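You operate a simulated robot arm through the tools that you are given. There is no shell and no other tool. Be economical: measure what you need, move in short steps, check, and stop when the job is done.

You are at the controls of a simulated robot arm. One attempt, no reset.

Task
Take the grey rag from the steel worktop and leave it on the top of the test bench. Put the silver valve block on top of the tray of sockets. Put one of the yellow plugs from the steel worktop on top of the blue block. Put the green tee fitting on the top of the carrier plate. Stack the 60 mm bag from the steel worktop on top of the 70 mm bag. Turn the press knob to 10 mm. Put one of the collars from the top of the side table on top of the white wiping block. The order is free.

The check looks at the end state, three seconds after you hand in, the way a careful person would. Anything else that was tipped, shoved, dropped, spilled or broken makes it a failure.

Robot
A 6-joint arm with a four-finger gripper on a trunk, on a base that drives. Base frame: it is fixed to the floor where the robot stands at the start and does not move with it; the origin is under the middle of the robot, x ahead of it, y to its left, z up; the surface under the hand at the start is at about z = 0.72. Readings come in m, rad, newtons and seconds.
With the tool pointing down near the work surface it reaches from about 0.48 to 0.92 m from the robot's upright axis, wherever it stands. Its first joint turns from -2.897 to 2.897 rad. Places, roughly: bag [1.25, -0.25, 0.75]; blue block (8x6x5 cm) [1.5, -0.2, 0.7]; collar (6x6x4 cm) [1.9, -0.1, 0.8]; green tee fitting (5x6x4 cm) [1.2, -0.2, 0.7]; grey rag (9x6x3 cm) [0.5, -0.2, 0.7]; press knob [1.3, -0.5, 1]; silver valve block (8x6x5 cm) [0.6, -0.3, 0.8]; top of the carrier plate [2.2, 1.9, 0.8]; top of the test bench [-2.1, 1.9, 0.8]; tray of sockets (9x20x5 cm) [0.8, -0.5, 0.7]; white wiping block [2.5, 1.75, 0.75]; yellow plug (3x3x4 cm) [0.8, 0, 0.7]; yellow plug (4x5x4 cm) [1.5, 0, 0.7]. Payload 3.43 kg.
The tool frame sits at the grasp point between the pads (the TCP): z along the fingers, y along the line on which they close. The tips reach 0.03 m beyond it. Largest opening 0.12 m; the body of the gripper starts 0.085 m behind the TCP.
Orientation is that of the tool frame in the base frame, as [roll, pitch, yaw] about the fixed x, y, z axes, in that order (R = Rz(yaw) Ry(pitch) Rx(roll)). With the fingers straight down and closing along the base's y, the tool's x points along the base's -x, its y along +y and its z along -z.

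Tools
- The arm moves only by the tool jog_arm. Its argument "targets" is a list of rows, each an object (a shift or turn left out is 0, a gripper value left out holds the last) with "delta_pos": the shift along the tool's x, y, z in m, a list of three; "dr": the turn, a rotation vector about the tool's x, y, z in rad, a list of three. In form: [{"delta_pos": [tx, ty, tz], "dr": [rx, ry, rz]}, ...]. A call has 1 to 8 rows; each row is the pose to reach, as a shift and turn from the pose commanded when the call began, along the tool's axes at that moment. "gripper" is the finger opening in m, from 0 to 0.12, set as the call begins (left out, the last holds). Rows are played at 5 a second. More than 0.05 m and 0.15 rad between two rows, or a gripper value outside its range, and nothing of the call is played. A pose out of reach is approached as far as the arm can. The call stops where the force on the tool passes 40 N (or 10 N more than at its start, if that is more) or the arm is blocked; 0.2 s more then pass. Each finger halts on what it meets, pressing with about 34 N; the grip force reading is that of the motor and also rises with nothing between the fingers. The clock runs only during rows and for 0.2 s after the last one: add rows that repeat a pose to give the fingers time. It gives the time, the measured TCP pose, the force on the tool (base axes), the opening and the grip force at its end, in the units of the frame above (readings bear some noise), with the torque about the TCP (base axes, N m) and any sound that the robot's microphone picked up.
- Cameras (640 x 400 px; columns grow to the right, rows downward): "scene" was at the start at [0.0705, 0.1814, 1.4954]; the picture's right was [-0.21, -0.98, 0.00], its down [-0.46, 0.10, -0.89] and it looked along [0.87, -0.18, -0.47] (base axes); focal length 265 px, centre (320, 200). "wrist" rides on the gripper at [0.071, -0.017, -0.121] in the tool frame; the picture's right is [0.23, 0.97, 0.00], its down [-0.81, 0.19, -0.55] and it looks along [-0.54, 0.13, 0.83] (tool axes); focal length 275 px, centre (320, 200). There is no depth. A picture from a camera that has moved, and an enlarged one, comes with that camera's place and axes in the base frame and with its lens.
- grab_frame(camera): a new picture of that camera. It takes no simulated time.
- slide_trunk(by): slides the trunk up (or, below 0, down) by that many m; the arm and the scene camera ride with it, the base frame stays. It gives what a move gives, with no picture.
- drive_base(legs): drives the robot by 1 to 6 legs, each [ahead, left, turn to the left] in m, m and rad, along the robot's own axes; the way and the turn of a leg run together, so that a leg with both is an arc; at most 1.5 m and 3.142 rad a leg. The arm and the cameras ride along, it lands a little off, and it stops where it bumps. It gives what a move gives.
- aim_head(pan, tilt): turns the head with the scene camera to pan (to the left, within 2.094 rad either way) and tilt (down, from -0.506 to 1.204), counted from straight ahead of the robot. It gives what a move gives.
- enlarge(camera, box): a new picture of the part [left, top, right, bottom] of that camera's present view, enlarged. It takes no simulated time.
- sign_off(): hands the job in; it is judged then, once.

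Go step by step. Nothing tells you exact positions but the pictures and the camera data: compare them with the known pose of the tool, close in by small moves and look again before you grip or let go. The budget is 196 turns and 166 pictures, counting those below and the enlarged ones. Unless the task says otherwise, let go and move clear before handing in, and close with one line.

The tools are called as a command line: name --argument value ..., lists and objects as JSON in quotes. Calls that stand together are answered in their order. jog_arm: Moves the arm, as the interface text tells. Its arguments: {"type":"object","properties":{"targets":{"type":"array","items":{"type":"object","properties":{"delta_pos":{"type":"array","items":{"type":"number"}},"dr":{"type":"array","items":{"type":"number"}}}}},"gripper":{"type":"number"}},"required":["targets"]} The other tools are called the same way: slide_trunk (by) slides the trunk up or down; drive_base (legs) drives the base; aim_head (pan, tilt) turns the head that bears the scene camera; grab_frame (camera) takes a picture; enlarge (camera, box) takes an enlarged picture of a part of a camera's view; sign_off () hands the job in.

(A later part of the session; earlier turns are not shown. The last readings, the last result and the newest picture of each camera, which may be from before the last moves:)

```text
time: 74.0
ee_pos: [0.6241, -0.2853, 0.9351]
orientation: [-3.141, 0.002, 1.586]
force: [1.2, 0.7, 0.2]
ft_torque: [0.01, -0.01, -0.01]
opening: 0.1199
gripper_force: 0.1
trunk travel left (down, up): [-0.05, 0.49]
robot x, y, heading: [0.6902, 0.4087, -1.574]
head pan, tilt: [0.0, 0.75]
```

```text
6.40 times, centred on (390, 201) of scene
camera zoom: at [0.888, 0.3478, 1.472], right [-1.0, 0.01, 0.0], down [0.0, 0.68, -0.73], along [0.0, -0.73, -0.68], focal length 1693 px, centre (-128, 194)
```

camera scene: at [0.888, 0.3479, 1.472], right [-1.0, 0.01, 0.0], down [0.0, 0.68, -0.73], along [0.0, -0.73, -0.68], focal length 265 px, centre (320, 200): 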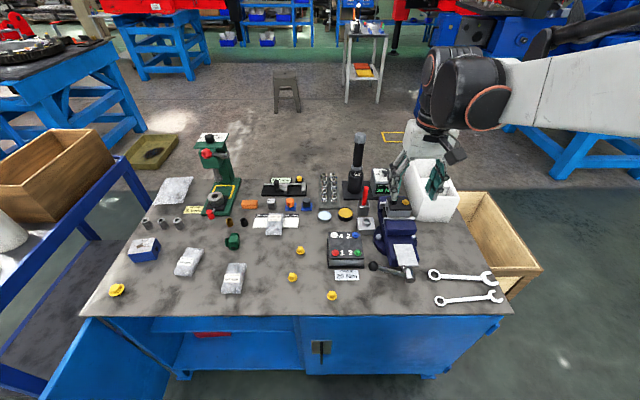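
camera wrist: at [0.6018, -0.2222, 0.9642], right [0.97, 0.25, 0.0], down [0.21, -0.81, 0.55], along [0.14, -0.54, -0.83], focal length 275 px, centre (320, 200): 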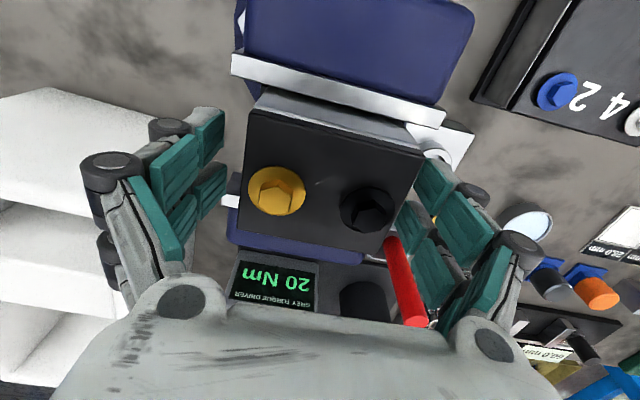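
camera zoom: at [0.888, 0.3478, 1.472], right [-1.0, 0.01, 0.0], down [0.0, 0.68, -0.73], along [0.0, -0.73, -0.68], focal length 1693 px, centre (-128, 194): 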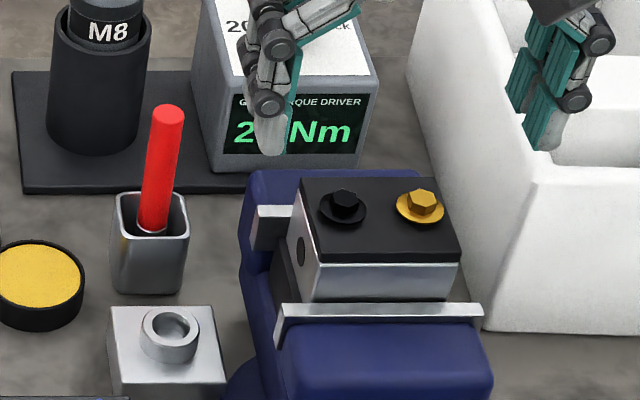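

jog_arm --targets '[{"delta_pos": [0, -0.003, 0.03]}, {"delta_pos": [0, -0.003, 0.05]}, {"delta_pos": [0, -0.003, 0.07]}, {"delta_pos": [0, -0.003, 0.07]}]'

grab_frame --camera "wrist"

enlarge --camera "scene" --box '[340, 170, 440, 232]'

```text
time: 75.0
ee_pos: [0.6213, -0.2872, 0.8657]
orientation: [-3.139, 0.001, 1.588]
force: [0.1, 0.1, -0.3]
ft_torque: [0.02, 0.01, -0.03]
opening: 0.1198
gripper_force: 0.1
trunk travel left (down, up): [-0.05, 0.49]
robot x, y, heading: [0.6889, 0.4085, -1.579]
head pan, tilt: [0.0, 0.75]
```

```text
126 pictures are left
camera wrist: at [0.603, -0.2142, 0.986], right [0.97, 0.25, 0.0], down [0.21, -0.81, 0.55], along [0.14, -0.54, -0.83], focal length 275 px, centre (320, 200)
```

wrist: 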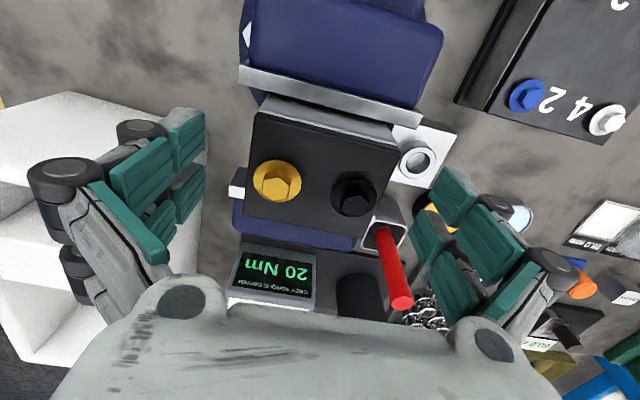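

```text
6.40 times, centred on (390, 201) of scene
camera zoom: at [0.888, 0.3474, 1.472], right [-1.0, 0.01, 0.0], down [0.0, 0.68, -0.73], along [0.0, -0.73, -0.68], focal length 1693 px, centre (-128, 194)
```

zoom: 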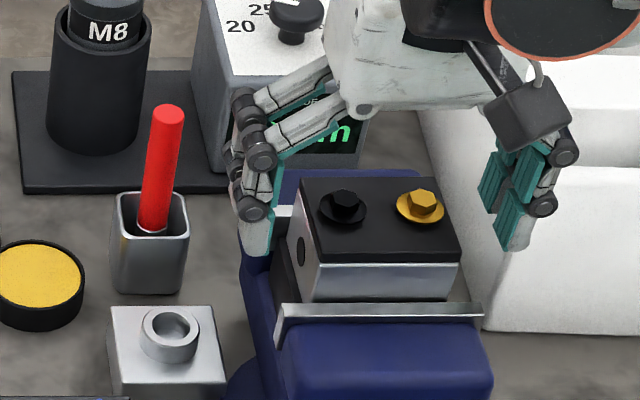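

The fingers straddle the block freely. I'll go 8 mm lower and close.

jog_arm --targets '[{"delta_pos": [0, 0, 0.008]}, {"delta_pos": [0, 0, 0.008]}]'

jog_arm --targets '[{"delta_pos": [0, 0, 0]}, {"delta_pos": [0, 0, 0]}, {"delta_pos": [0, 0, 0]}]' --gripper 0.06

grab_frame --camera "wrist"

```text
time: 75.6
ee_pos: [0.6224, -0.2875, 0.856]
orientation: [-3.141, 0.003, 1.591]
force: [-0.1, -0.7, 0.5]
ft_torque: [0.04, -0.04, -0.01]
opening: 0.1202
gripper_force: 0.1
trunk travel left (down, up): [-0.05, 0.49]
robot x, y, heading: [0.6869, 0.4104, -1.575]
head pan, tilt: [0.0, 0.75]
```

```text
time: 76.4
ee_pos: [0.6212, -0.2872, 0.8579]
orientation: [3.14, 0.002, 1.588]
force: [-1.8, -2.0, 6.6]
ft_torque: [-0.06, 0.16, -0.09]
opening: 0.0721
gripper_force: 34.2
trunk travel left (down, up): [-0.05, 0.49]
robot x, y, heading: [0.6843, 0.4101, -1.578]
head pan, tilt: [0.0, 0.75]
```

```text
124 pictures are left
camera wrist: at [0.603, -0.215, 0.978], right [0.97, 0.25, 0.0], down [0.21, -0.81, 0.55], along [0.14, -0.54, -0.83], focal length 275 px, centre (320, 200)
```

wrist: 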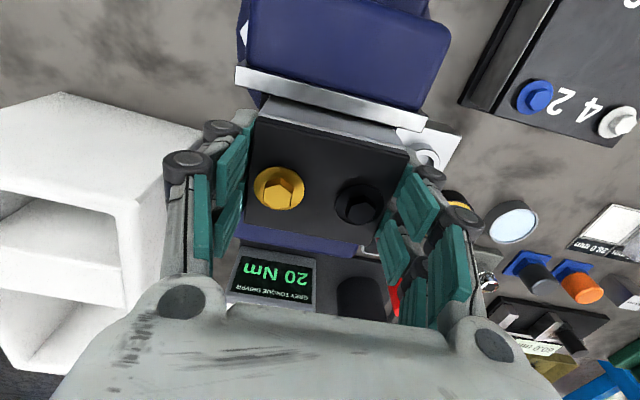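

The block is gripped at 72 mm. I'll lift slowly.

jog_arm --targets '[{"delta_pos": [0, 0, -0.01]}, {"delta_pos": [0, 0, -0.025]}, {"delta_pos": [0, 0, -0.05]}, {"delta_pos": [0, 0, -0.08]}]'

grab_frame --camera "wrist"

enlarge --camera "scene" --box '[310, 130, 470, 230]'

```text
time: 77.4
ee_pos: [0.6204, -0.289, 0.9362]
orientation: [3.14, 0.001, 1.589]
force: [-0.9, -0.2, -5.9]
ft_torque: [-0.03, 0.02, 0.01]
opening: 0.0717
gripper_force: 34.3
trunk travel left (down, up): [-0.05, 0.49]
robot x, y, heading: [0.6877, 0.413, -1.58]
head pan, tilt: [0.0, 0.75]
```

```text
123 pictures are left
camera wrist: at [0.6028, -0.2168, 1.0573], right [0.97, 0.25, 0.0], down [0.21, -0.81, 0.55], along [0.14, -0.54, -0.83], focal length 275 px, centre (320, 200)
```

wrist: 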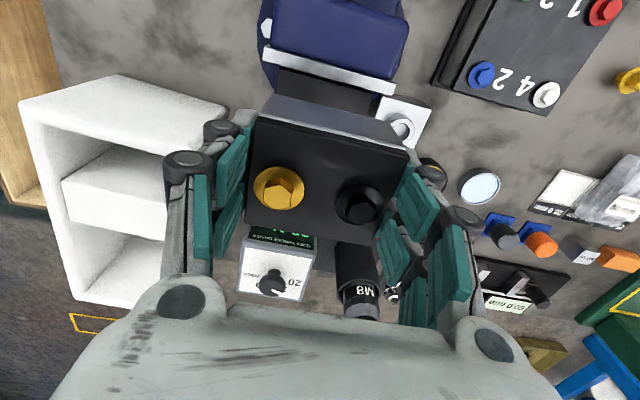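

```text
4.00 times, centred on (390, 180) of scene
camera zoom: at [0.888, 0.3473, 1.472], right [-1.0, 0.01, 0.0], down [0.0, 0.68, -0.73], along [0.0, -0.73, -0.68], focal length 1058 px, centre (40, 280)
```

zoom: 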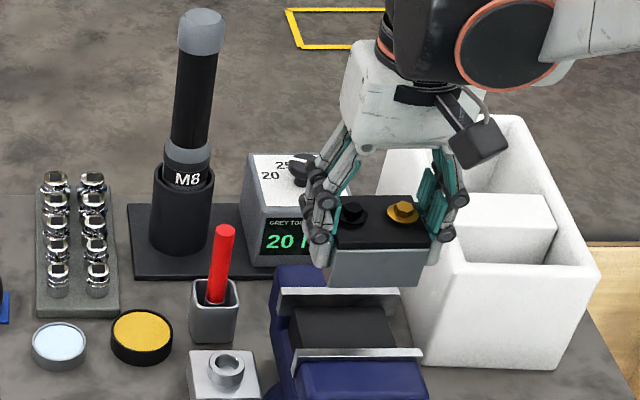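

Lifted cleanly. The tray centre is at about (0.852, -0.50), near the reach limit, so I'll shift the base toward it first.

jog_arm --targets '[{"delta_pos": [0, 0, -0.04]}]'

drive_base --legs '[[0.05, 0.14, 0]]'

enlarge --camera "scene" --box '[320, 130, 480, 230]'

grab_frame --camera "wrist"

```text
time: 77.8
ee_pos: [0.6209, -0.2888, 0.9753]
orientation: [3.141, 0.001, 1.59]
force: [-0.2, -0.5, -6.1]
ft_torque: [0.03, -0.02, -0.01]
opening: 0.0717
gripper_force: 34.8
trunk travel left (down, up): [-0.05, 0.49]
robot x, y, heading: [0.691, 0.4123, -1.574]
head pan, tilt: [0.0, 0.75]
```

```text
time: 79.1
ee_pos: [0.7598, -0.3409, 0.9754]
orientation: [3.141, 0.001, 1.59]
force: [0.3, -0.3, -6.3]
ft_torque: [0.0, -0.01, 0.03]
opening: 0.0719
gripper_force: 34.1
trunk travel left (down, up): [-0.05, 0.49]
robot x, y, heading: [0.8237, 0.3596, -1.573]
head pan, tilt: [0.0, 0.75]
```

```text
4.00 times, centred on (400, 180) of scene
camera zoom: at [1.0254, 0.295, 1.472], right [-1.0, 0.01, 0.0], down [0.0, 0.68, -0.73], along [0.0, -0.73, -0.68], focal length 1058 px, centre (0, 280)
```

zoom: 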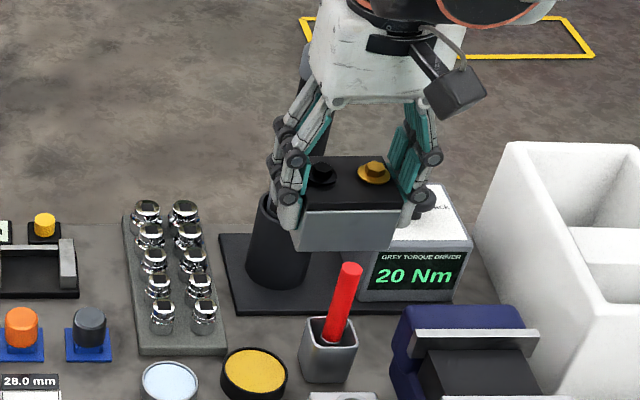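

```text
120 pictures are left
camera wrist: at [0.7415, -0.269, 1.0959], right [0.97, 0.25, 0.0], down [0.21, -0.81, 0.55], along [0.14, -0.54, -0.83], focal length 275 px, centre (320, 200)
```

wrist: 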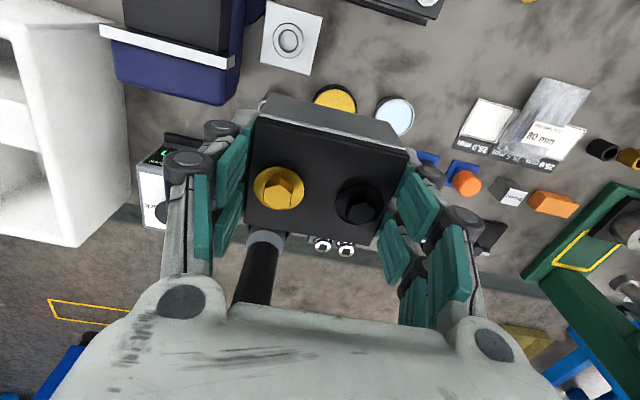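

I'll move sideways clear of the black post first, then out over the tray.

jog_arm --targets '[{"delta_pos": [-0.001, 0.045, 0]}, {"delta_pos": [-0.002, 0.091, 0]}, {"delta_pos": [-0.04, 0.091, 0]}, {"delta_pos": [-0.08, 0.09, 0]}, {"delta_pos": [-0.12, 0.089, 0]}, {"delta_pos": [-0.151, 0.088, 0]}, {"delta_pos": [-0.151, 0.088, 0.04]}, {"delta_pos": [-0.151, 0.088, 0.08]}]'

enlarge --camera "scene" --box '[300, 130, 460, 230]'

grab_frame --camera "wrist"

```text
time: 80.9
ee_pos: [0.8505, -0.4896, 0.8959]
orientation: [3.141, 0.001, 1.59]
force: [0.3, 0.6, -5.4]
ft_torque: [-0.03, 0.02, 0.02]
opening: 0.0719
gripper_force: 34.1
trunk travel left (down, up): [-0.05, 0.49]
robot x, y, heading: [0.8251, 0.3612, -1.578]
head pan, tilt: [0.0, 0.75]
```

```text
4.00 times, centred on (380, 180) of scene
camera zoom: at [1.0255, 0.2949, 1.4719], right [-1.0, 0.01, 0.0], down [0.0, 0.68, -0.73], along [0.0, -0.73, -0.68], focal length 1058 px, centre (80, 280)
```

zoom: 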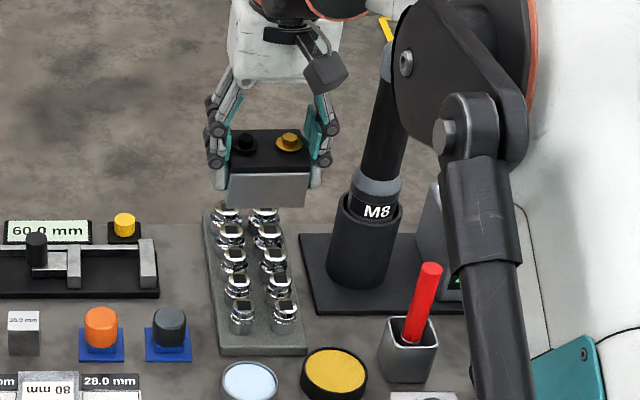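

```text
118 pictures are left
camera wrist: at [0.8323, -0.4193, 1.016], right [0.97, 0.25, 0.0], down [0.21, -0.81, 0.55], along [0.14, -0.54, -0.83], focal length 275 px, centre (320, 200)
```

wrist: 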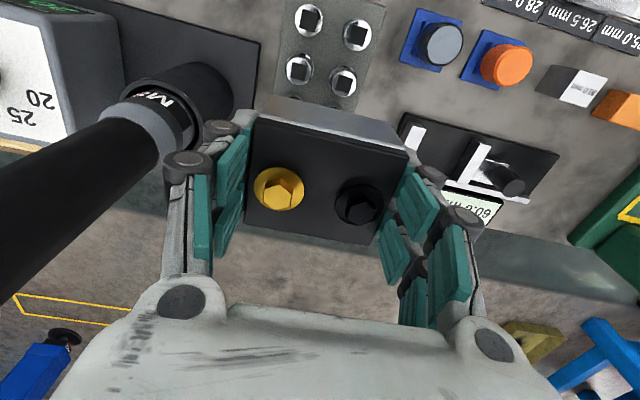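

jog_arm --targets '[{"delta_pos": [-0.002, -0.004, 0.025]}, {"delta_pos": [-0.002, -0.004, 0.045]}, {"delta_pos": [-0.002, -0.004, 0.055]}, {"delta_pos": [-0.002, -0.004, 0.058]}, {"delta_pos": [-0.002, -0.004, 0.061]}, {"delta_pos": [-0.002, -0.004, 0.064]}]'

enlarge --camera "scene" --box '[320, 150, 420, 212]'

```text
time: 82.3
ee_pos: [0.846, -0.4931, 0.8301]
orientation: [-3.141, 0.002, 1.591]
force: [-0.5, -0.7, -4.8]
ft_torque: [0.04, -0.01, 0.0]
opening: 0.0718
gripper_force: 33.5
trunk travel left (down, up): [-0.05, 0.49]
robot x, y, heading: [0.8249, 0.3596, -1.58]
head pan, tilt: [0.0, 0.75]
```

```text
6.40 times, centred on (370, 181) of scene
camera zoom: at [1.0255, 0.2948, 1.472], right [-1.0, 0.01, 0.0], down [0.0, 0.68, -0.73], along [0.0, -0.73, -0.68], focal length 1693 px, centre (0, 322)
```

zoom: 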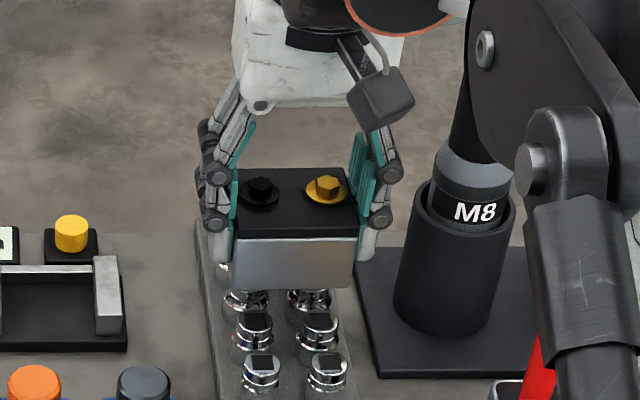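

jog_arm --targets '[{"delta_pos": [0, 0, 0.003]}, {"delta_pos": [0, 0, 0.006]}, {"delta_pos": [0, 0, 0.009]}, {"delta_pos": [0, 0, 0.011]}, {"delta_pos": [0, 0, 0.013]}, {"delta_pos": [0, 0, 0.015]}]'

enlarge --camera "scene" --box '[320, 150, 420, 212]'

```text
time: 83.7
ee_pos: [0.8463, -0.4941, 0.8167]
orientation: [3.141, 0.002, 1.59]
force: [0.5, -0.6, -5.0]
ft_torque: [0.0, 0.02, -0.04]
opening: 0.0719
gripper_force: 34.0
trunk travel left (down, up): [-0.05, 0.49]
robot x, y, heading: [0.8243, 0.3582, -1.579]
head pan, tilt: [0.0, 0.75]
```

```text
6.40 times, centred on (370, 181) of scene
camera zoom: at [1.0255, 0.2948, 1.472], right [-1.0, 0.01, 0.0], down [0.0, 0.68, -0.73], along [0.0, -0.73, -0.68], focal length 1693 px, centre (0, 322)
```

zoom: 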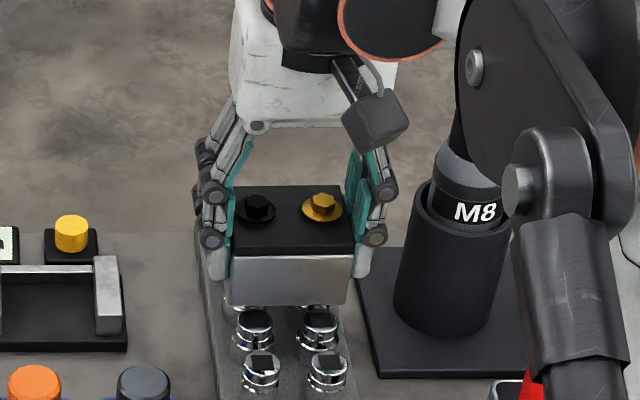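

jog_arm --targets '[{"delta_pos": [0, 0, 0.003]}, {"delta_pos": [0, 0, 0.005]}, {"delta_pos": [0, 0, 0.007]}, {"delta_pos": [0, 0, 0.009]}, {"delta_pos": [0, 0, 0.011]}, {"delta_pos": [0, 0, 0.013]}, {"delta_pos": [0, 0, 0.015]}]'

enlarge --camera "scene" --box '[320, 150, 420, 212]'

```text
time: 85.3
ee_pos: [0.8474, -0.4917, 0.8052]
orientation: [-3.141, 0.002, 1.59]
force: [-0.1, -5.9, 24.4]
ft_torque: [-0.16, 0.0, -0.02]
opening: 0.0721
gripper_force: 34.3
trunk travel left (down, up): [-0.05, 0.49]
robot x, y, heading: [0.825, 0.3593, -1.577]
head pan, tilt: [0.0, 0.75]
```

```text
6.40 times, centred on (370, 181) of scene
camera zoom: at [1.0254, 0.2973, 1.4723], right [-1.0, 0.01, 0.0], down [0.0, 0.68, -0.73], along [0.0, -0.73, -0.68], focal length 1693 px, centre (0, 322)
```

zoom: 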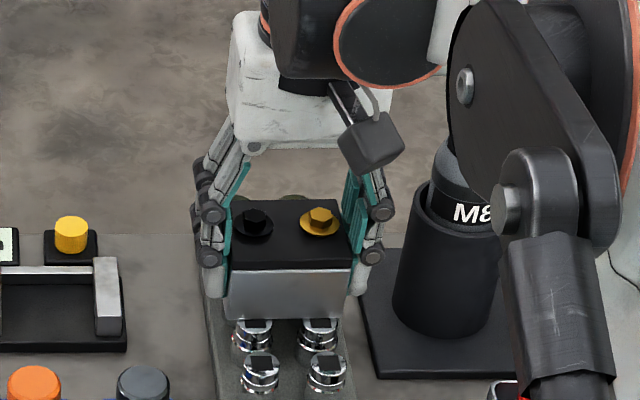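

The block is in contact with the sockets (force is up). I'll ease off, release and rise.

jog_arm --targets '[{"delta_pos": [0, 0, -0.003]}, {"delta_pos": [0, 0, -0.003]}]'

jog_arm --targets '[{}, {}]' --gripper 0.088

jog_arm --targets '[{"delta_pos": [0, 0, -0.04]}, {"delta_pos": [0, 0, -0.08]}, {"delta_pos": [0, 0, -0.12]}, {"delta_pos": [0, 0, -0.16]}, {"delta_pos": [0, 0, -0.2]}]'

enlarge --camera "scene" --box '[320, 150, 420, 212]'

grab_frame --camera "wrist"

```text
time: 85.9
ee_pos: [0.8467, -0.4913, 0.8037]
orientation: [-3.141, 0.002, 1.591]
force: [0.6, -0.2, -5.6]
ft_torque: [0.0, 0.03, 0.03]
opening: 0.0718
gripper_force: 34.2
trunk travel left (down, up): [-0.05, 0.49]
robot x, y, heading: [0.8251, 0.3598, -1.576]
head pan, tilt: [0.0, 0.75]
```

```text
time: 86.5
ee_pos: [0.8467, -0.493, 0.8043]
orientation: [-3.141, 0.002, 1.588]
force: [-0.5, 0.1, -0.5]
ft_torque: [-0.01, -0.01, -0.02]
opening: 0.0882
gripper_force: 0.0
trunk travel left (down, up): [-0.05, 0.49]
robot x, y, heading: [0.8226, 0.3616, -1.574]
head pan, tilt: [0.0, 0.75]
```

```text
time: 87.7
ee_pos: [0.8452, -0.491, 1.006]
orientation: [-3.141, 0.001, 1.591]
force: [-0.1, -0.9, -0.7]
ft_torque: [0.02, 0.05, -0.01]
opening: 0.0879
gripper_force: 0.3
trunk travel left (down, up): [-0.05, 0.49]
robot x, y, heading: [0.8252, 0.362, -1.578]
head pan, tilt: [0.0, 0.75]
```

```text
6.40 times, centred on (370, 181) of scene
camera zoom: at [1.0255, 0.2954, 1.472], right [-1.0, 0.01, 0.0], down [0.0, 0.68, -0.73], along [0.0, -0.73, -0.68], focal length 1693 px, centre (0, 322)
```

zoom: 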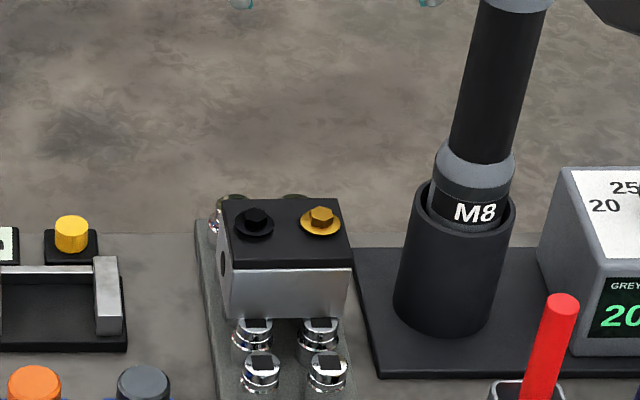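

```text
113 pictures are left
camera wrist: at [0.8259, -0.4188, 1.126], right [0.97, 0.25, 0.0], down [0.21, -0.81, 0.55], along [0.14, -0.54, -0.83], focal length 275 px, centre (320, 200)
```

wrist: 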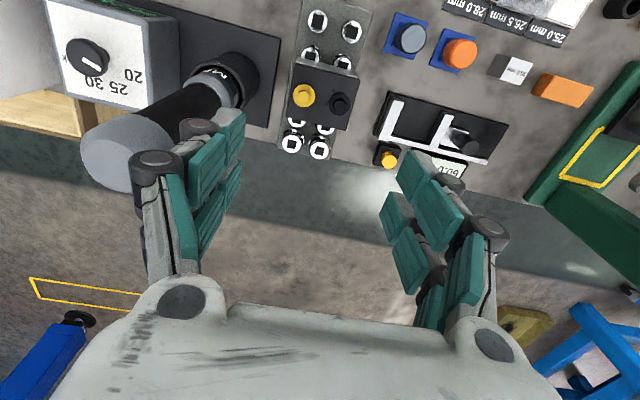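

The valve block sits level on the sockets. I'll retract the arm and move along toward the bags, tee and press.

jog_arm --targets '[{"delta_pos": [0.05, 0, 0]}, {"delta_pos": [0.1, 0, 0]}, {"delta_pos": [0.15, 0, 0]}, {"delta_pos": [0.2, 0, 0]}, {"delta_pos": [0.25, 0, 0]}, {"delta_pos": [0.29, 0, 0]}]'

drive_base --legs '[[0, 0.25, 0]]'

grab_frame --camera "scene"

grab_frame --camera "wrist"

```text
time: 89.1
ee_pos: [0.8384, -0.2051, 1.0044]
orientation: [3.141, 0.002, 1.589]
force: [-0.6, 0.3, -0.5]
ft_torque: [0.01, -0.01, 0.0]
opening: 0.0879
gripper_force: 0.0
trunk travel left (down, up): [-0.05, 0.49]
robot x, y, heading: [0.8251, 0.355, -1.575]
head pan, tilt: [0.0, 0.75]
```

```text
time: 91.0
ee_pos: [1.0893, -0.208, 1.0043]
orientation: [3.141, 0.003, 1.583]
force: [-0.4, -0.1, 0.4]
ft_torque: [0.03, 0.01, 0.0]
opening: 0.088
gripper_force: 0.1
trunk travel left (down, up): [-0.05, 0.49]
robot x, y, heading: [1.0751, 0.3603, -1.581]
head pan, tilt: [0.0, 0.75]
```

```text
112 pictures are left
camera scene: at [1.2775, 0.2927, 1.472], right [-1.0, 0.01, 0.0], down [0.01, 0.68, -0.73], along [-0.01, -0.73, -0.68], focal length 265 px, centre (320, 200)
```

scene: 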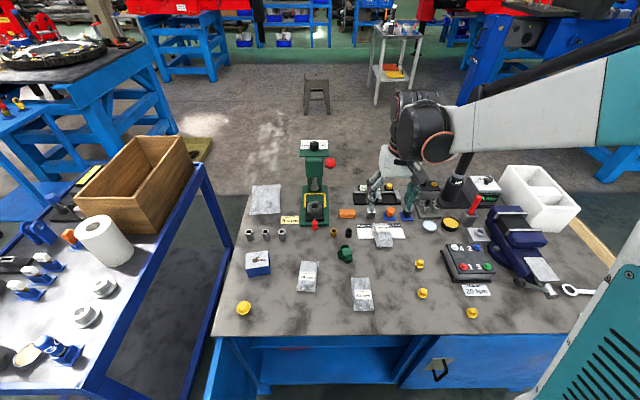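

```text
111 pictures are left
camera wrist: at [1.0716, -0.1357, 1.1246], right [0.97, 0.24, 0.0], down [0.2, -0.81, 0.55], along [0.14, -0.54, -0.83], focal length 275 px, centre (320, 200)
```

wrist: 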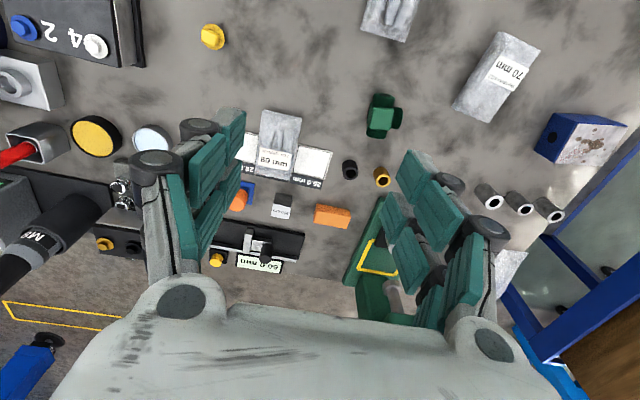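

enlarge --camera "scene" --box '[225, 210, 425, 335]'

enlarge --camera "wrist" --box '[230, 0, 550, 200]'

enlarge --camera "scene" --box '[270, 130, 370, 192]'

```text
3.20 times, centred on (325, 272) of scene
camera zoom: at [1.2775, 0.2927, 1.472], right [-1.0, 0.01, 0.0], down [0.01, 0.68, -0.73], along [-0.01, -0.73, -0.68], focal length 847 px, centre (304, -32)
```

zoom: 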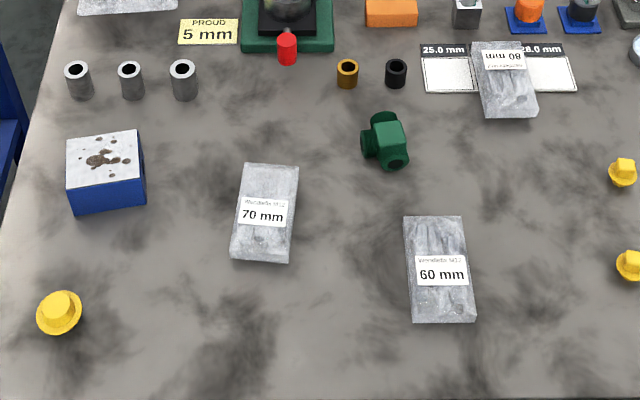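

```text
2.00 times, centred on (390, 100) of wrist
camera zoom: at [1.0716, -0.1357, 1.1246], right [0.97, 0.24, 0.0], down [0.2, -0.81, 0.55], along [0.14, -0.54, -0.83], focal length 551 px, centre (180, 400)
```

zoom: 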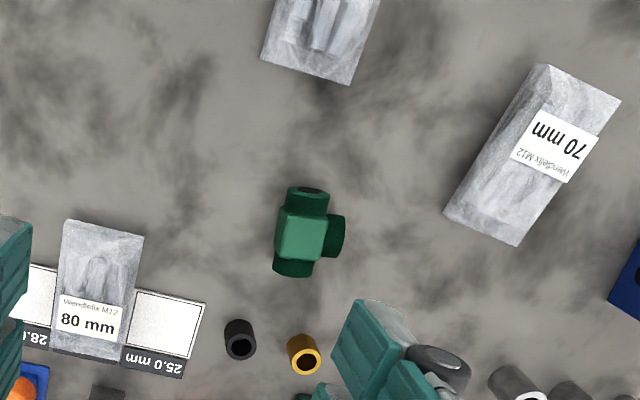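

```text
6.40 times, centred on (320, 161) of scene
camera zoom: at [1.2775, 0.2927, 1.472], right [-1.0, 0.01, 0.0], down [0.01, 0.68, -0.73], along [-0.01, -0.73, -0.68], focal length 1693 px, centre (320, 450)
```

zoom: 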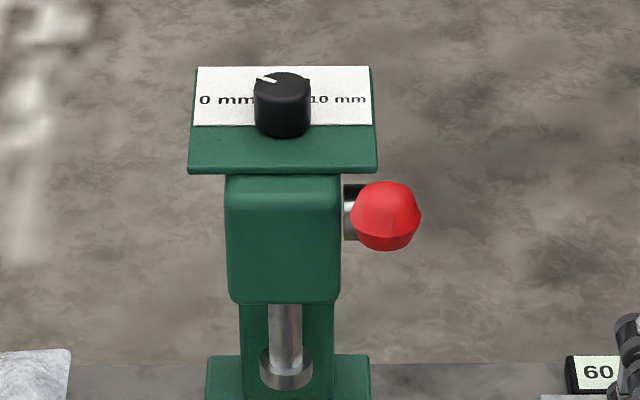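

The 60 mm bag is at about (1.150, -0.08) and the 70 mm bag at about (1.309, -0.138), both long along y. I'll back up slightly for reach, then come over the 60 mm bag.

drive_base --legs '[[-0.09, 0, 0]]'

jog_arm --targets '[{"delta_pos": [0, 0.03, 0.03]}, {"delta_pos": [0, 0.055, 0.06], "dr": [0, 0, 0.05]}, {"delta_pos": [0, 0.06, 0.1], "dr": [0, 0, 0.05]}]'

grab_frame --camera "wrist"

```text
time: 92.0
ee_pos: [1.0924, -0.1168, 1.0042]
orientation: [-3.141, 0.001, 1.588]
force: [-0.3, 0.6, -0.2]
ft_torque: [0.0, 0.02, 0.01]
opening: 0.0878
gripper_force: 0.1
trunk travel left (down, up): [-0.05, 0.49]
robot x, y, heading: [1.0761, 0.4498, -1.577]
head pan, tilt: [0.0, 0.75]
```

```text
time: 92.8
ee_pos: [1.1512, -0.1155, 0.9017]
orientation: [-3.141, 0.002, 1.536]
force: [-0.2, 0.1, 1.2]
ft_torque: [-0.03, 0.04, 0.03]
opening: 0.0877
gripper_force: 0.1
trunk travel left (down, up): [-0.05, 0.49]
robot x, y, heading: [1.0814, 0.4453, -1.577]
head pan, tilt: [0.0, 0.75]
```

```text
107 pictures are left
camera wrist: at [1.1363, -0.0432, 1.0217], right [0.98, 0.2, 0.0], down [0.16, -0.82, 0.55], along [0.11, -0.54, -0.83], focal length 275 px, centre (320, 200)
```

wrist: 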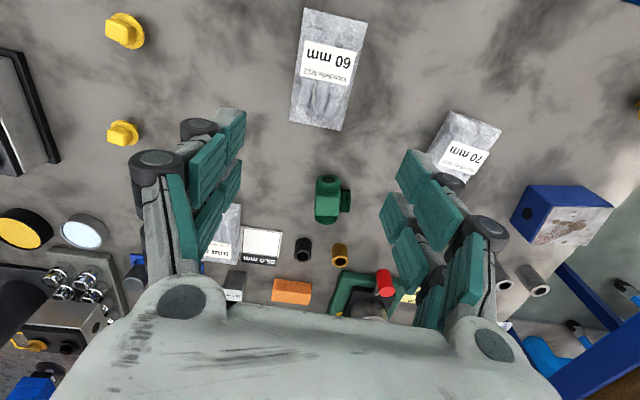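

jog_arm --targets '[{"delta_pos": [0.034, -0.001, 0.01]}, {"delta_pos": [0.034, -0.001, 0.05]}, {"delta_pos": [0.034, -0.001, 0.095]}, {"delta_pos": [0.034, -0.001, 0.125]}, {"delta_pos": [0.034, -0.001, 0.145]}]'

grab_frame --camera "wrist"

enlarge --camera "scene" --box '[280, 200, 440, 300]'

```text
time: 94.0
ee_pos: [1.1514, -0.0832, 0.7604]
orientation: [3.142, 0.001, 1.538]
force: [0.7, 0.0, 0.7]
ft_torque: [-0.03, 0.04, 0.0]
opening: 0.0879
gripper_force: 0.0
trunk travel left (down, up): [-0.05, 0.49]
robot x, y, heading: [1.0797, 0.4473, -1.578]
head pan, tilt: [0.0, 0.75]
```

```text
106 pictures are left
camera wrist: at [1.1374, -0.0101, 0.8799], right [0.98, 0.2, 0.0], down [0.17, -0.82, 0.55], along [0.11, -0.54, -0.83], focal length 275 px, centre (320, 200)
```

wrist: 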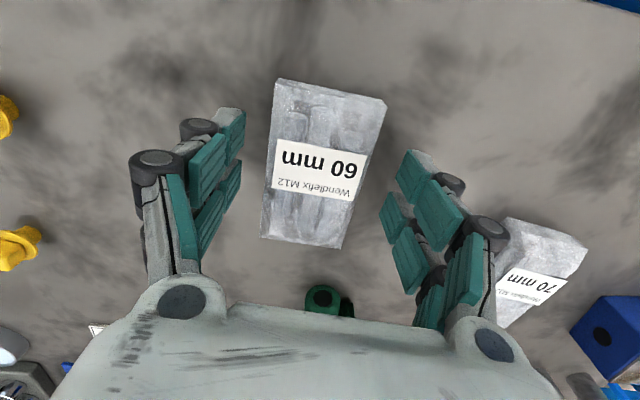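

```text
4.00 times, centred on (360, 250) of scene
camera zoom: at [1.2787, 0.3834, 1.472], right [-1.0, 0.01, 0.0], down [0.01, 0.68, -0.73], along [-0.01, -0.73, -0.68], focal length 1058 px, centre (160, 0)
```

zoom: 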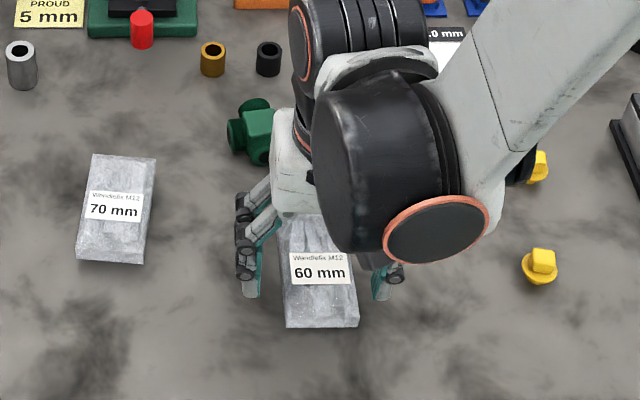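

jog_arm --targets '[{"delta_pos": [0, 0, 0.003]}, {"delta_pos": [0, 0, 0.003]}, {"delta_pos": [0, 0, 0.003]}]' --gripper 0.035

jog_arm --targets '[{"delta_pos": [0, 0, -0.04]}, {"delta_pos": [0, 0, -0.09]}, {"delta_pos": [0, 0, -0.12]}]'

grab_frame --camera "wrist"

enlarge --camera "scene" --box '[240, 170, 440, 295]'

```text
time: 94.8
ee_pos: [1.152, -0.0833, 0.757]
orientation: [-3.141, 0.005, 1.536]
force: [1.5, -4.8, 20.5]
ft_torque: [0.03, -0.05, 0.06]
opening: 0.0549
gripper_force: 34.6
trunk travel left (down, up): [-0.05, 0.49]
robot x, y, heading: [1.08, 0.4465, -1.577]
head pan, tilt: [0.0, 0.75]
```

```text
time: 95.7
ee_pos: [1.1527, -0.0841, 0.8752]
orientation: [-3.141, 0.003, 1.537]
force: [0.0, 0.1, -2.6]
ft_torque: [0.0, 0.0, 0.02]
opening: 0.0545
gripper_force: 34.1
trunk travel left (down, up): [-0.05, 0.49]
robot x, y, heading: [1.081, 0.4483, -1.582]
head pan, tilt: [0.0, 0.75]
```

```text
104 pictures are left
camera wrist: at [1.1371, -0.0105, 0.9954], right [0.98, 0.2, 0.0], down [0.17, -0.82, 0.55], along [0.11, -0.54, -0.83], focal length 275 px, centre (320, 200)
```

wrist: 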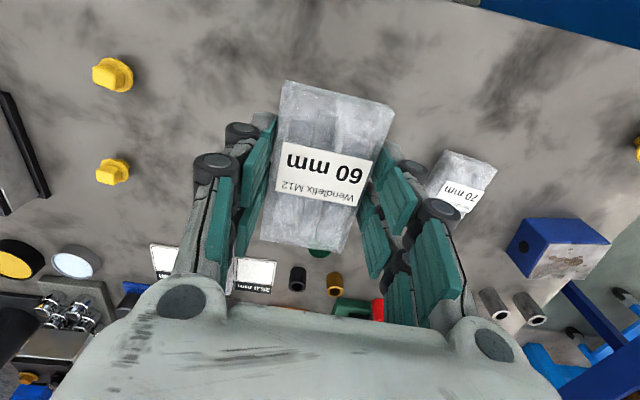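

```text
3.20 times, centred on (340, 232) of scene
camera zoom: at [1.2786, 0.3836, 1.472], right [-1.0, 0.01, 0.0], down [0.01, 0.68, -0.73], along [-0.01, -0.73, -0.68], focal length 847 px, centre (256, 96)
```

zoom: 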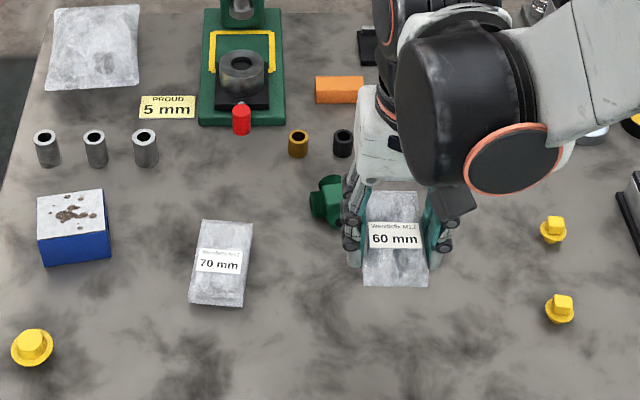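

The bag is held. I'll carry it over the 70 mm bag at (1.308, -0.141), turning slightly to match.

jog_arm --targets '[{"delta_pos": [-0.013, 0.04, 0], "dr": [0, 0, 0.02]}, {"delta_pos": [-0.026, 0.08, 0], "dr": [0, 0, 0.04]}, {"delta_pos": [-0.04, 0.12, 0], "dr": [0, 0, 0.06]}, {"delta_pos": [-0.053, 0.157, 0], "dr": [0, 0, 0.08]}, {"delta_pos": [-0.053, 0.157, 0.03], "dr": [0, 0, 0.08]}, {"delta_pos": [-0.053, 0.157, 0.05], "dr": [0, 0, 0.08]}]'

grab_frame --camera "wrist"

enlarge --camera "scene" --box '[250, 190, 370, 265]'

```text
time: 97.0
ee_pos: [1.3076, -0.1409, 0.8272]
orientation: [-3.141, 0.002, 1.457]
force: [0.3, 0.8, -1.8]
ft_torque: [0.03, -0.01, 0.0]
opening: 0.0548
gripper_force: 33.9
trunk travel left (down, up): [-0.05, 0.49]
robot x, y, heading: [1.0755, 0.4516, -1.579]
head pan, tilt: [0.0, 0.75]
```

```text
102 pictures are left
camera wrist: at [1.299, -0.0683, 0.9476], right [0.99, 0.12, 0.0], down [0.1, -0.83, 0.55], along [0.07, -0.55, -0.83], focal length 275 px, centre (320, 200)
```

wrist: 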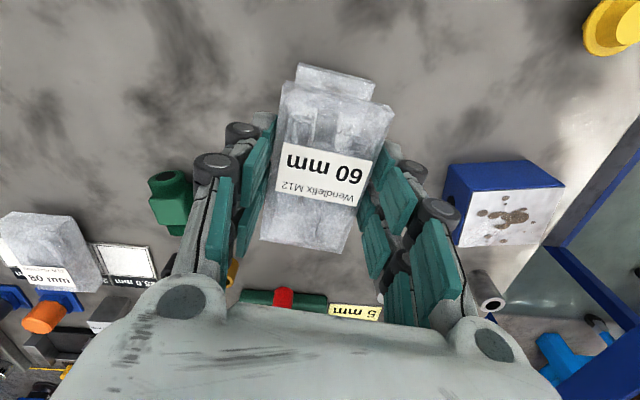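

```text
5.33 times, centred on (310, 228) of scene
camera zoom: at [1.2787, 0.3832, 1.472], right [-1.0, 0.01, 0.0], down [0.01, 0.68, -0.73], along [-0.01, -0.73, -0.68], focal length 1411 px, centre (373, 53)
```

zoom: 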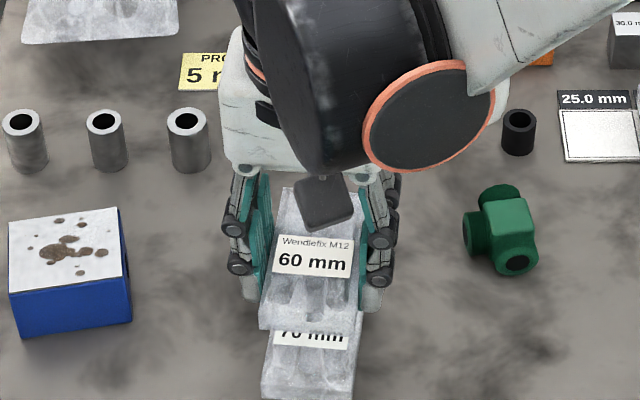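

jog_arm --targets '[{"delta_pos": [0, 0, 0.015]}, {"delta_pos": [0, 0, 0.025]}, {"delta_pos": [0, 0, 0.029]}, {"delta_pos": [0, 0, 0.032]}, {"delta_pos": [0, 0, 0.034]}, {"delta_pos": [0, 0, 0.036]}]'

enlarge --camera "scene" --box '[250, 190, 370, 265]'

```text
time: 98.5
ee_pos: [1.3084, -0.1425, 0.7898]
orientation: [3.141, 0.003, 1.459]
force: [0.4, 0.2, -2.1]
ft_torque: [0.0, -0.01, -0.04]
opening: 0.0549
gripper_force: 33.9
trunk travel left (down, up): [-0.05, 0.49]
robot x, y, heading: [1.0777, 0.4477, -1.575]
head pan, tilt: [0.0, 0.75]
```

```text
5.33 times, centred on (310, 228) of scene
camera zoom: at [1.2788, 0.3833, 1.472], right [-1.0, 0.01, 0.0], down [0.01, 0.68, -0.73], along [-0.01, -0.73, -0.68], focal length 1411 px, centre (373, 53)
```

zoom: 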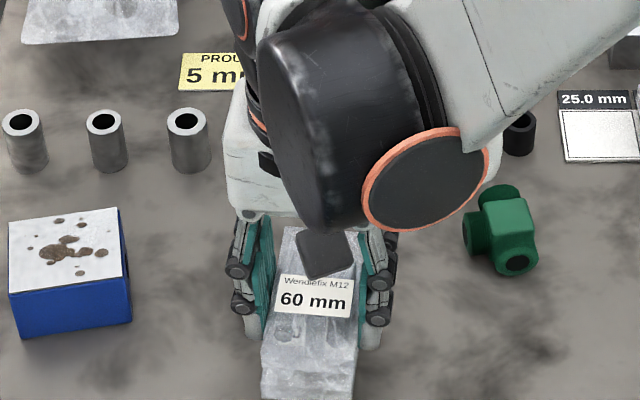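

jog_arm --targets '[{"delta_pos": [0, 0, 0.002]}, {"delta_pos": [0, 0, 0.004]}, {"delta_pos": [0, 0, 0.006]}, {"delta_pos": [0, 0, 0.006]}]'

```text
time: 99.5
ee_pos: [1.307, -0.1398, 0.7844]
orientation: [3.142, 0.004, 1.459]
force: [6.0, -3.2, 19.7]
ft_torque: [-0.1, -0.2, 0.01]
opening: 0.0544
gripper_force: 34.0
trunk travel left (down, up): [-0.05, 0.49]
robot x, y, heading: [1.0755, 0.4492, -1.575]
head pan, tilt: [0.0, 0.75]
```

Contact felt. I'll ease up 2 mm, release and rise.

jog_arm --targets '[{"delta_pos": [0, 0, -0.003]}, {"delta_pos": [0, 0, -0.003]}]'

jog_arm --targets '[{}, {}]' --gripper 0.075

jog_arm --targets '[{"delta_pos": [0, 0, -0.05]}, {"delta_pos": [0, 0, -0.1]}, {"delta_pos": [0, 0, -0.15]}, {"delta_pos": [0.05, 0, -0.18]}]'

grab_frame --camera "wrist"

enlarge --camera "scene" --box '[210, 180, 410, 305]'

```text
time: 100.0
ee_pos: [1.3076, -0.1406, 0.7852]
orientation: [-3.141, 0.001, 1.456]
force: [-0.2, 0.1, -1.5]
ft_torque: [-0.01, -0.01, -0.01]
opening: 0.0544
gripper_force: 33.8
trunk travel left (down, up): [-0.05, 0.49]
robot x, y, heading: [1.0781, 0.4478, -1.575]
head pan, tilt: [0.0, 0.75]
```

```text
time: 100.7
ee_pos: [1.3074, -0.1407, 0.787]
orientation: [3.141, 0.001, 1.455]
force: [0.6, 0.2, 0.3]
ft_torque: [-0.02, 0.0, 0.01]
opening: 0.0751
gripper_force: 0.1
trunk travel left (down, up): [-0.05, 0.49]
robot x, y, heading: [1.0787, 0.4483, -1.582]
head pan, tilt: [0.0, 0.75]
```

```text
refused: row 4 steps farther than a row can; nothing moved
```

```text
99 pictures are left
camera wrist: at [1.2987, -0.0674, 0.9073], right [0.99, 0.12, 0.0], down [0.1, -0.83, 0.55], along [0.07, -0.55, -0.83], focal length 275 px, centre (320, 200)
```

wrist: 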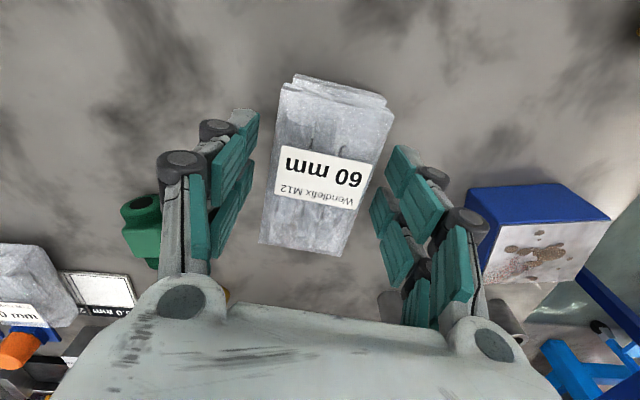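

```text
3.20 times, centred on (310, 242) of scene
camera zoom: at [1.2787, 0.3834, 1.472], right [-1.0, 0.01, 0.0], down [0.01, 0.68, -0.73], along [-0.01, -0.73, -0.68], focal length 847 px, centre (352, 64)
```

zoom: 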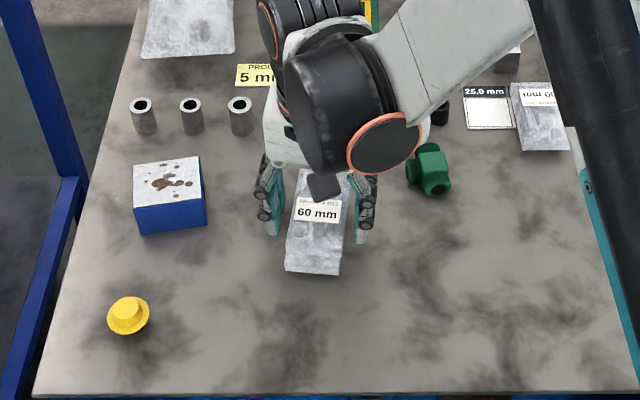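

Bag 60 is squarely on bag 70. I'll rise high and move nearer to inspect the press knob.

jog_arm --targets '[{"delta_pos": [0, 0, -0.05]}, {"delta_pos": [0, 0, -0.1]}, {"delta_pos": [0, 0, -0.15]}, {"delta_pos": [0, 0, -0.2]}, {"delta_pos": [0, 0, -0.25]}, {"delta_pos": [0, 0, -0.3]}, {"delta_pos": [0, 0, -0.35]}]'

drive_base --legs '[[0.1, 0.02, 0]]'

jog_arm --targets '[{"delta_pos": [-0.05, 0, 0]}, {"delta_pos": [-0.1, 0, 0], "dr": [0, 0, -0.05]}, {"delta_pos": [-0.14, 0, 0], "dr": [0, 0, -0.1]}]'

grab_frame --camera "wrist"

enlarge --camera "scene" --box '[260, 120, 360, 182]'

```text
time: 102.2
ee_pos: [1.3079, -0.1388, 1.1399]
orientation: [-3.141, 0.002, 1.458]
force: [-0.6, -0.1, -0.7]
ft_torque: [0.02, 0.01, 0.0]
opening: 0.0752
gripper_force: 0.0
trunk travel left (down, up): [-0.05, 0.49]
robot x, y, heading: [1.0791, 0.4448, -1.581]
head pan, tilt: [0.0, 0.75]
```

```text
time: 103.4
ee_pos: [1.3276, -0.2376, 1.1379]
orientation: [3.14, 0.003, 1.461]
force: [0.2, 0.6, 0.3]
ft_torque: [-0.04, 0.0, 0.01]
opening: 0.0749
gripper_force: 0.1
trunk travel left (down, up): [-0.05, 0.49]
robot x, y, heading: [1.1, 0.3501, -1.581]
head pan, tilt: [0.0, 0.75]
```

```text
time: 104.2
ee_pos: [1.3109, -0.3757, 1.1398]
orientation: [3.142, 0.0, 1.559]
force: [0.0, -0.9, 0.4]
ft_torque: [-0.01, -0.01, -0.02]
opening: 0.075
gripper_force: 0.1
trunk travel left (down, up): [-0.05, 0.49]
robot x, y, heading: [1.0949, 0.3513, -1.578]
head pan, tilt: [0.0, 0.75]
```

```text
97 pictures are left
camera wrist: at [1.2949, -0.3038, 1.2601], right [0.98, 0.22, 0.0], down [0.18, -0.81, 0.55], along [0.12, -0.54, -0.83], focal length 275 px, centre (320, 200)
```

wrist: 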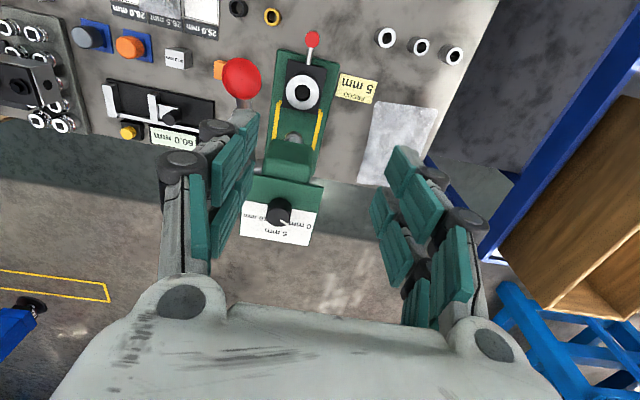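

```text
6.40 times, centred on (310, 151) of scene
camera zoom: at [1.2977, 0.2843, 1.4719], right [-1.0, 0.01, 0.0], down [0.0, 0.68, -0.73], along [-0.01, -0.73, -0.68], focal length 1693 px, centre (384, 514)
```

zoom: 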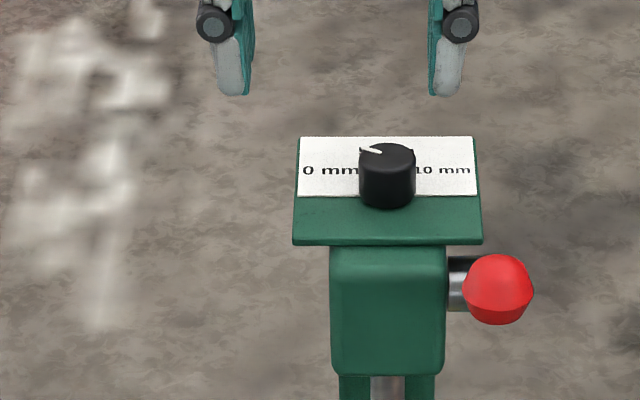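

enlarge --camera "wrist" --box '[230, 165, 340, 255]'

```text
4.44 times, centred on (285, 210) of wrist
camera zoom: at [1.2949, -0.3038, 1.2601], right [0.98, 0.22, 0.0], down [0.18, -0.81, 0.55], along [0.12, -0.54, -0.83], focal length 1224 px, centre (476, 156)
```

zoom: 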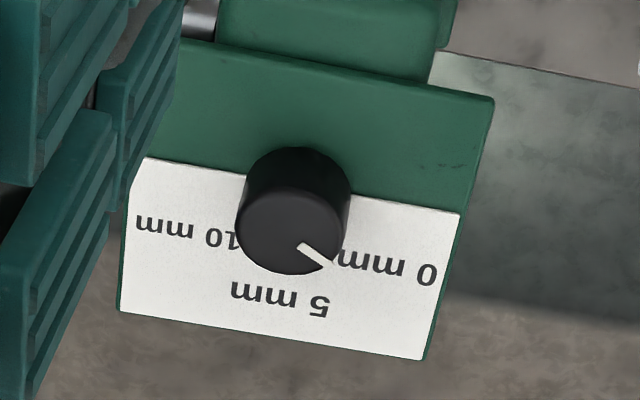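

The dial seems to have 0 at the right in this view, 5 toward -y and 10 toward -x, with the pointer near 0. The knob top is at about (1.288, -0.507, 0.998), so I'll hover over it for a close look.

jog_arm --targets '[{"delta_pos": [-0.045, -0.01, 0.02]}, {"delta_pos": [-0.09, -0.022, 0.04]}, {"delta_pos": [-0.131, -0.022, 0.06]}, {"delta_pos": [-0.131, -0.022, 0.08]}, {"delta_pos": [-0.131, -0.022, 0.08]}]' --gripper 0.06

grab_frame --camera "wrist"

enlarge --camera "wrist" --box '[250, 110, 390, 200]'

```text
refused: row 1 steps farther than a row can; nothing moved
```

```text
94 pictures are left
camera wrist: at [1.2949, -0.3038, 1.2601], right [0.98, 0.22, 0.0], down [0.18, -0.81, 0.55], along [0.12, -0.54, -0.83], focal length 275 px, centre (320, 200)
```

wrist: 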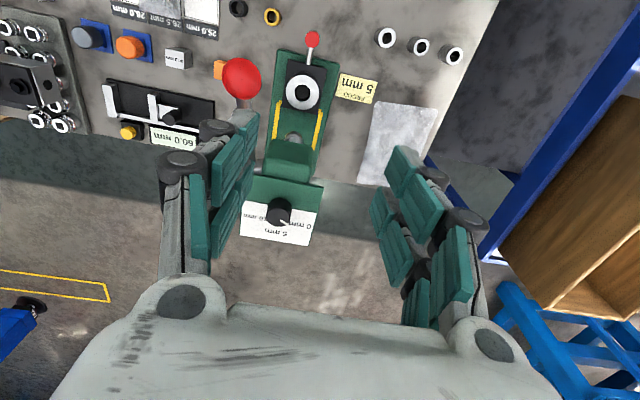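

```text
4.44 times, centred on (320, 155) of wrist
camera zoom: at [1.2949, -0.3038, 1.2601], right [0.98, 0.22, 0.0], down [0.18, -0.81, 0.55], along [0.12, -0.54, -0.83], focal length 1224 px, centre (320, 400)
```

zoom: 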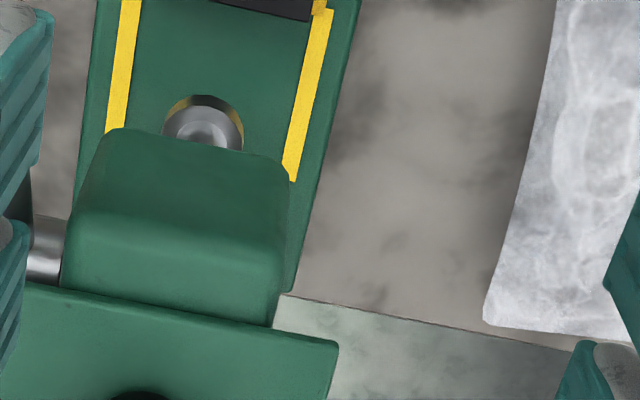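

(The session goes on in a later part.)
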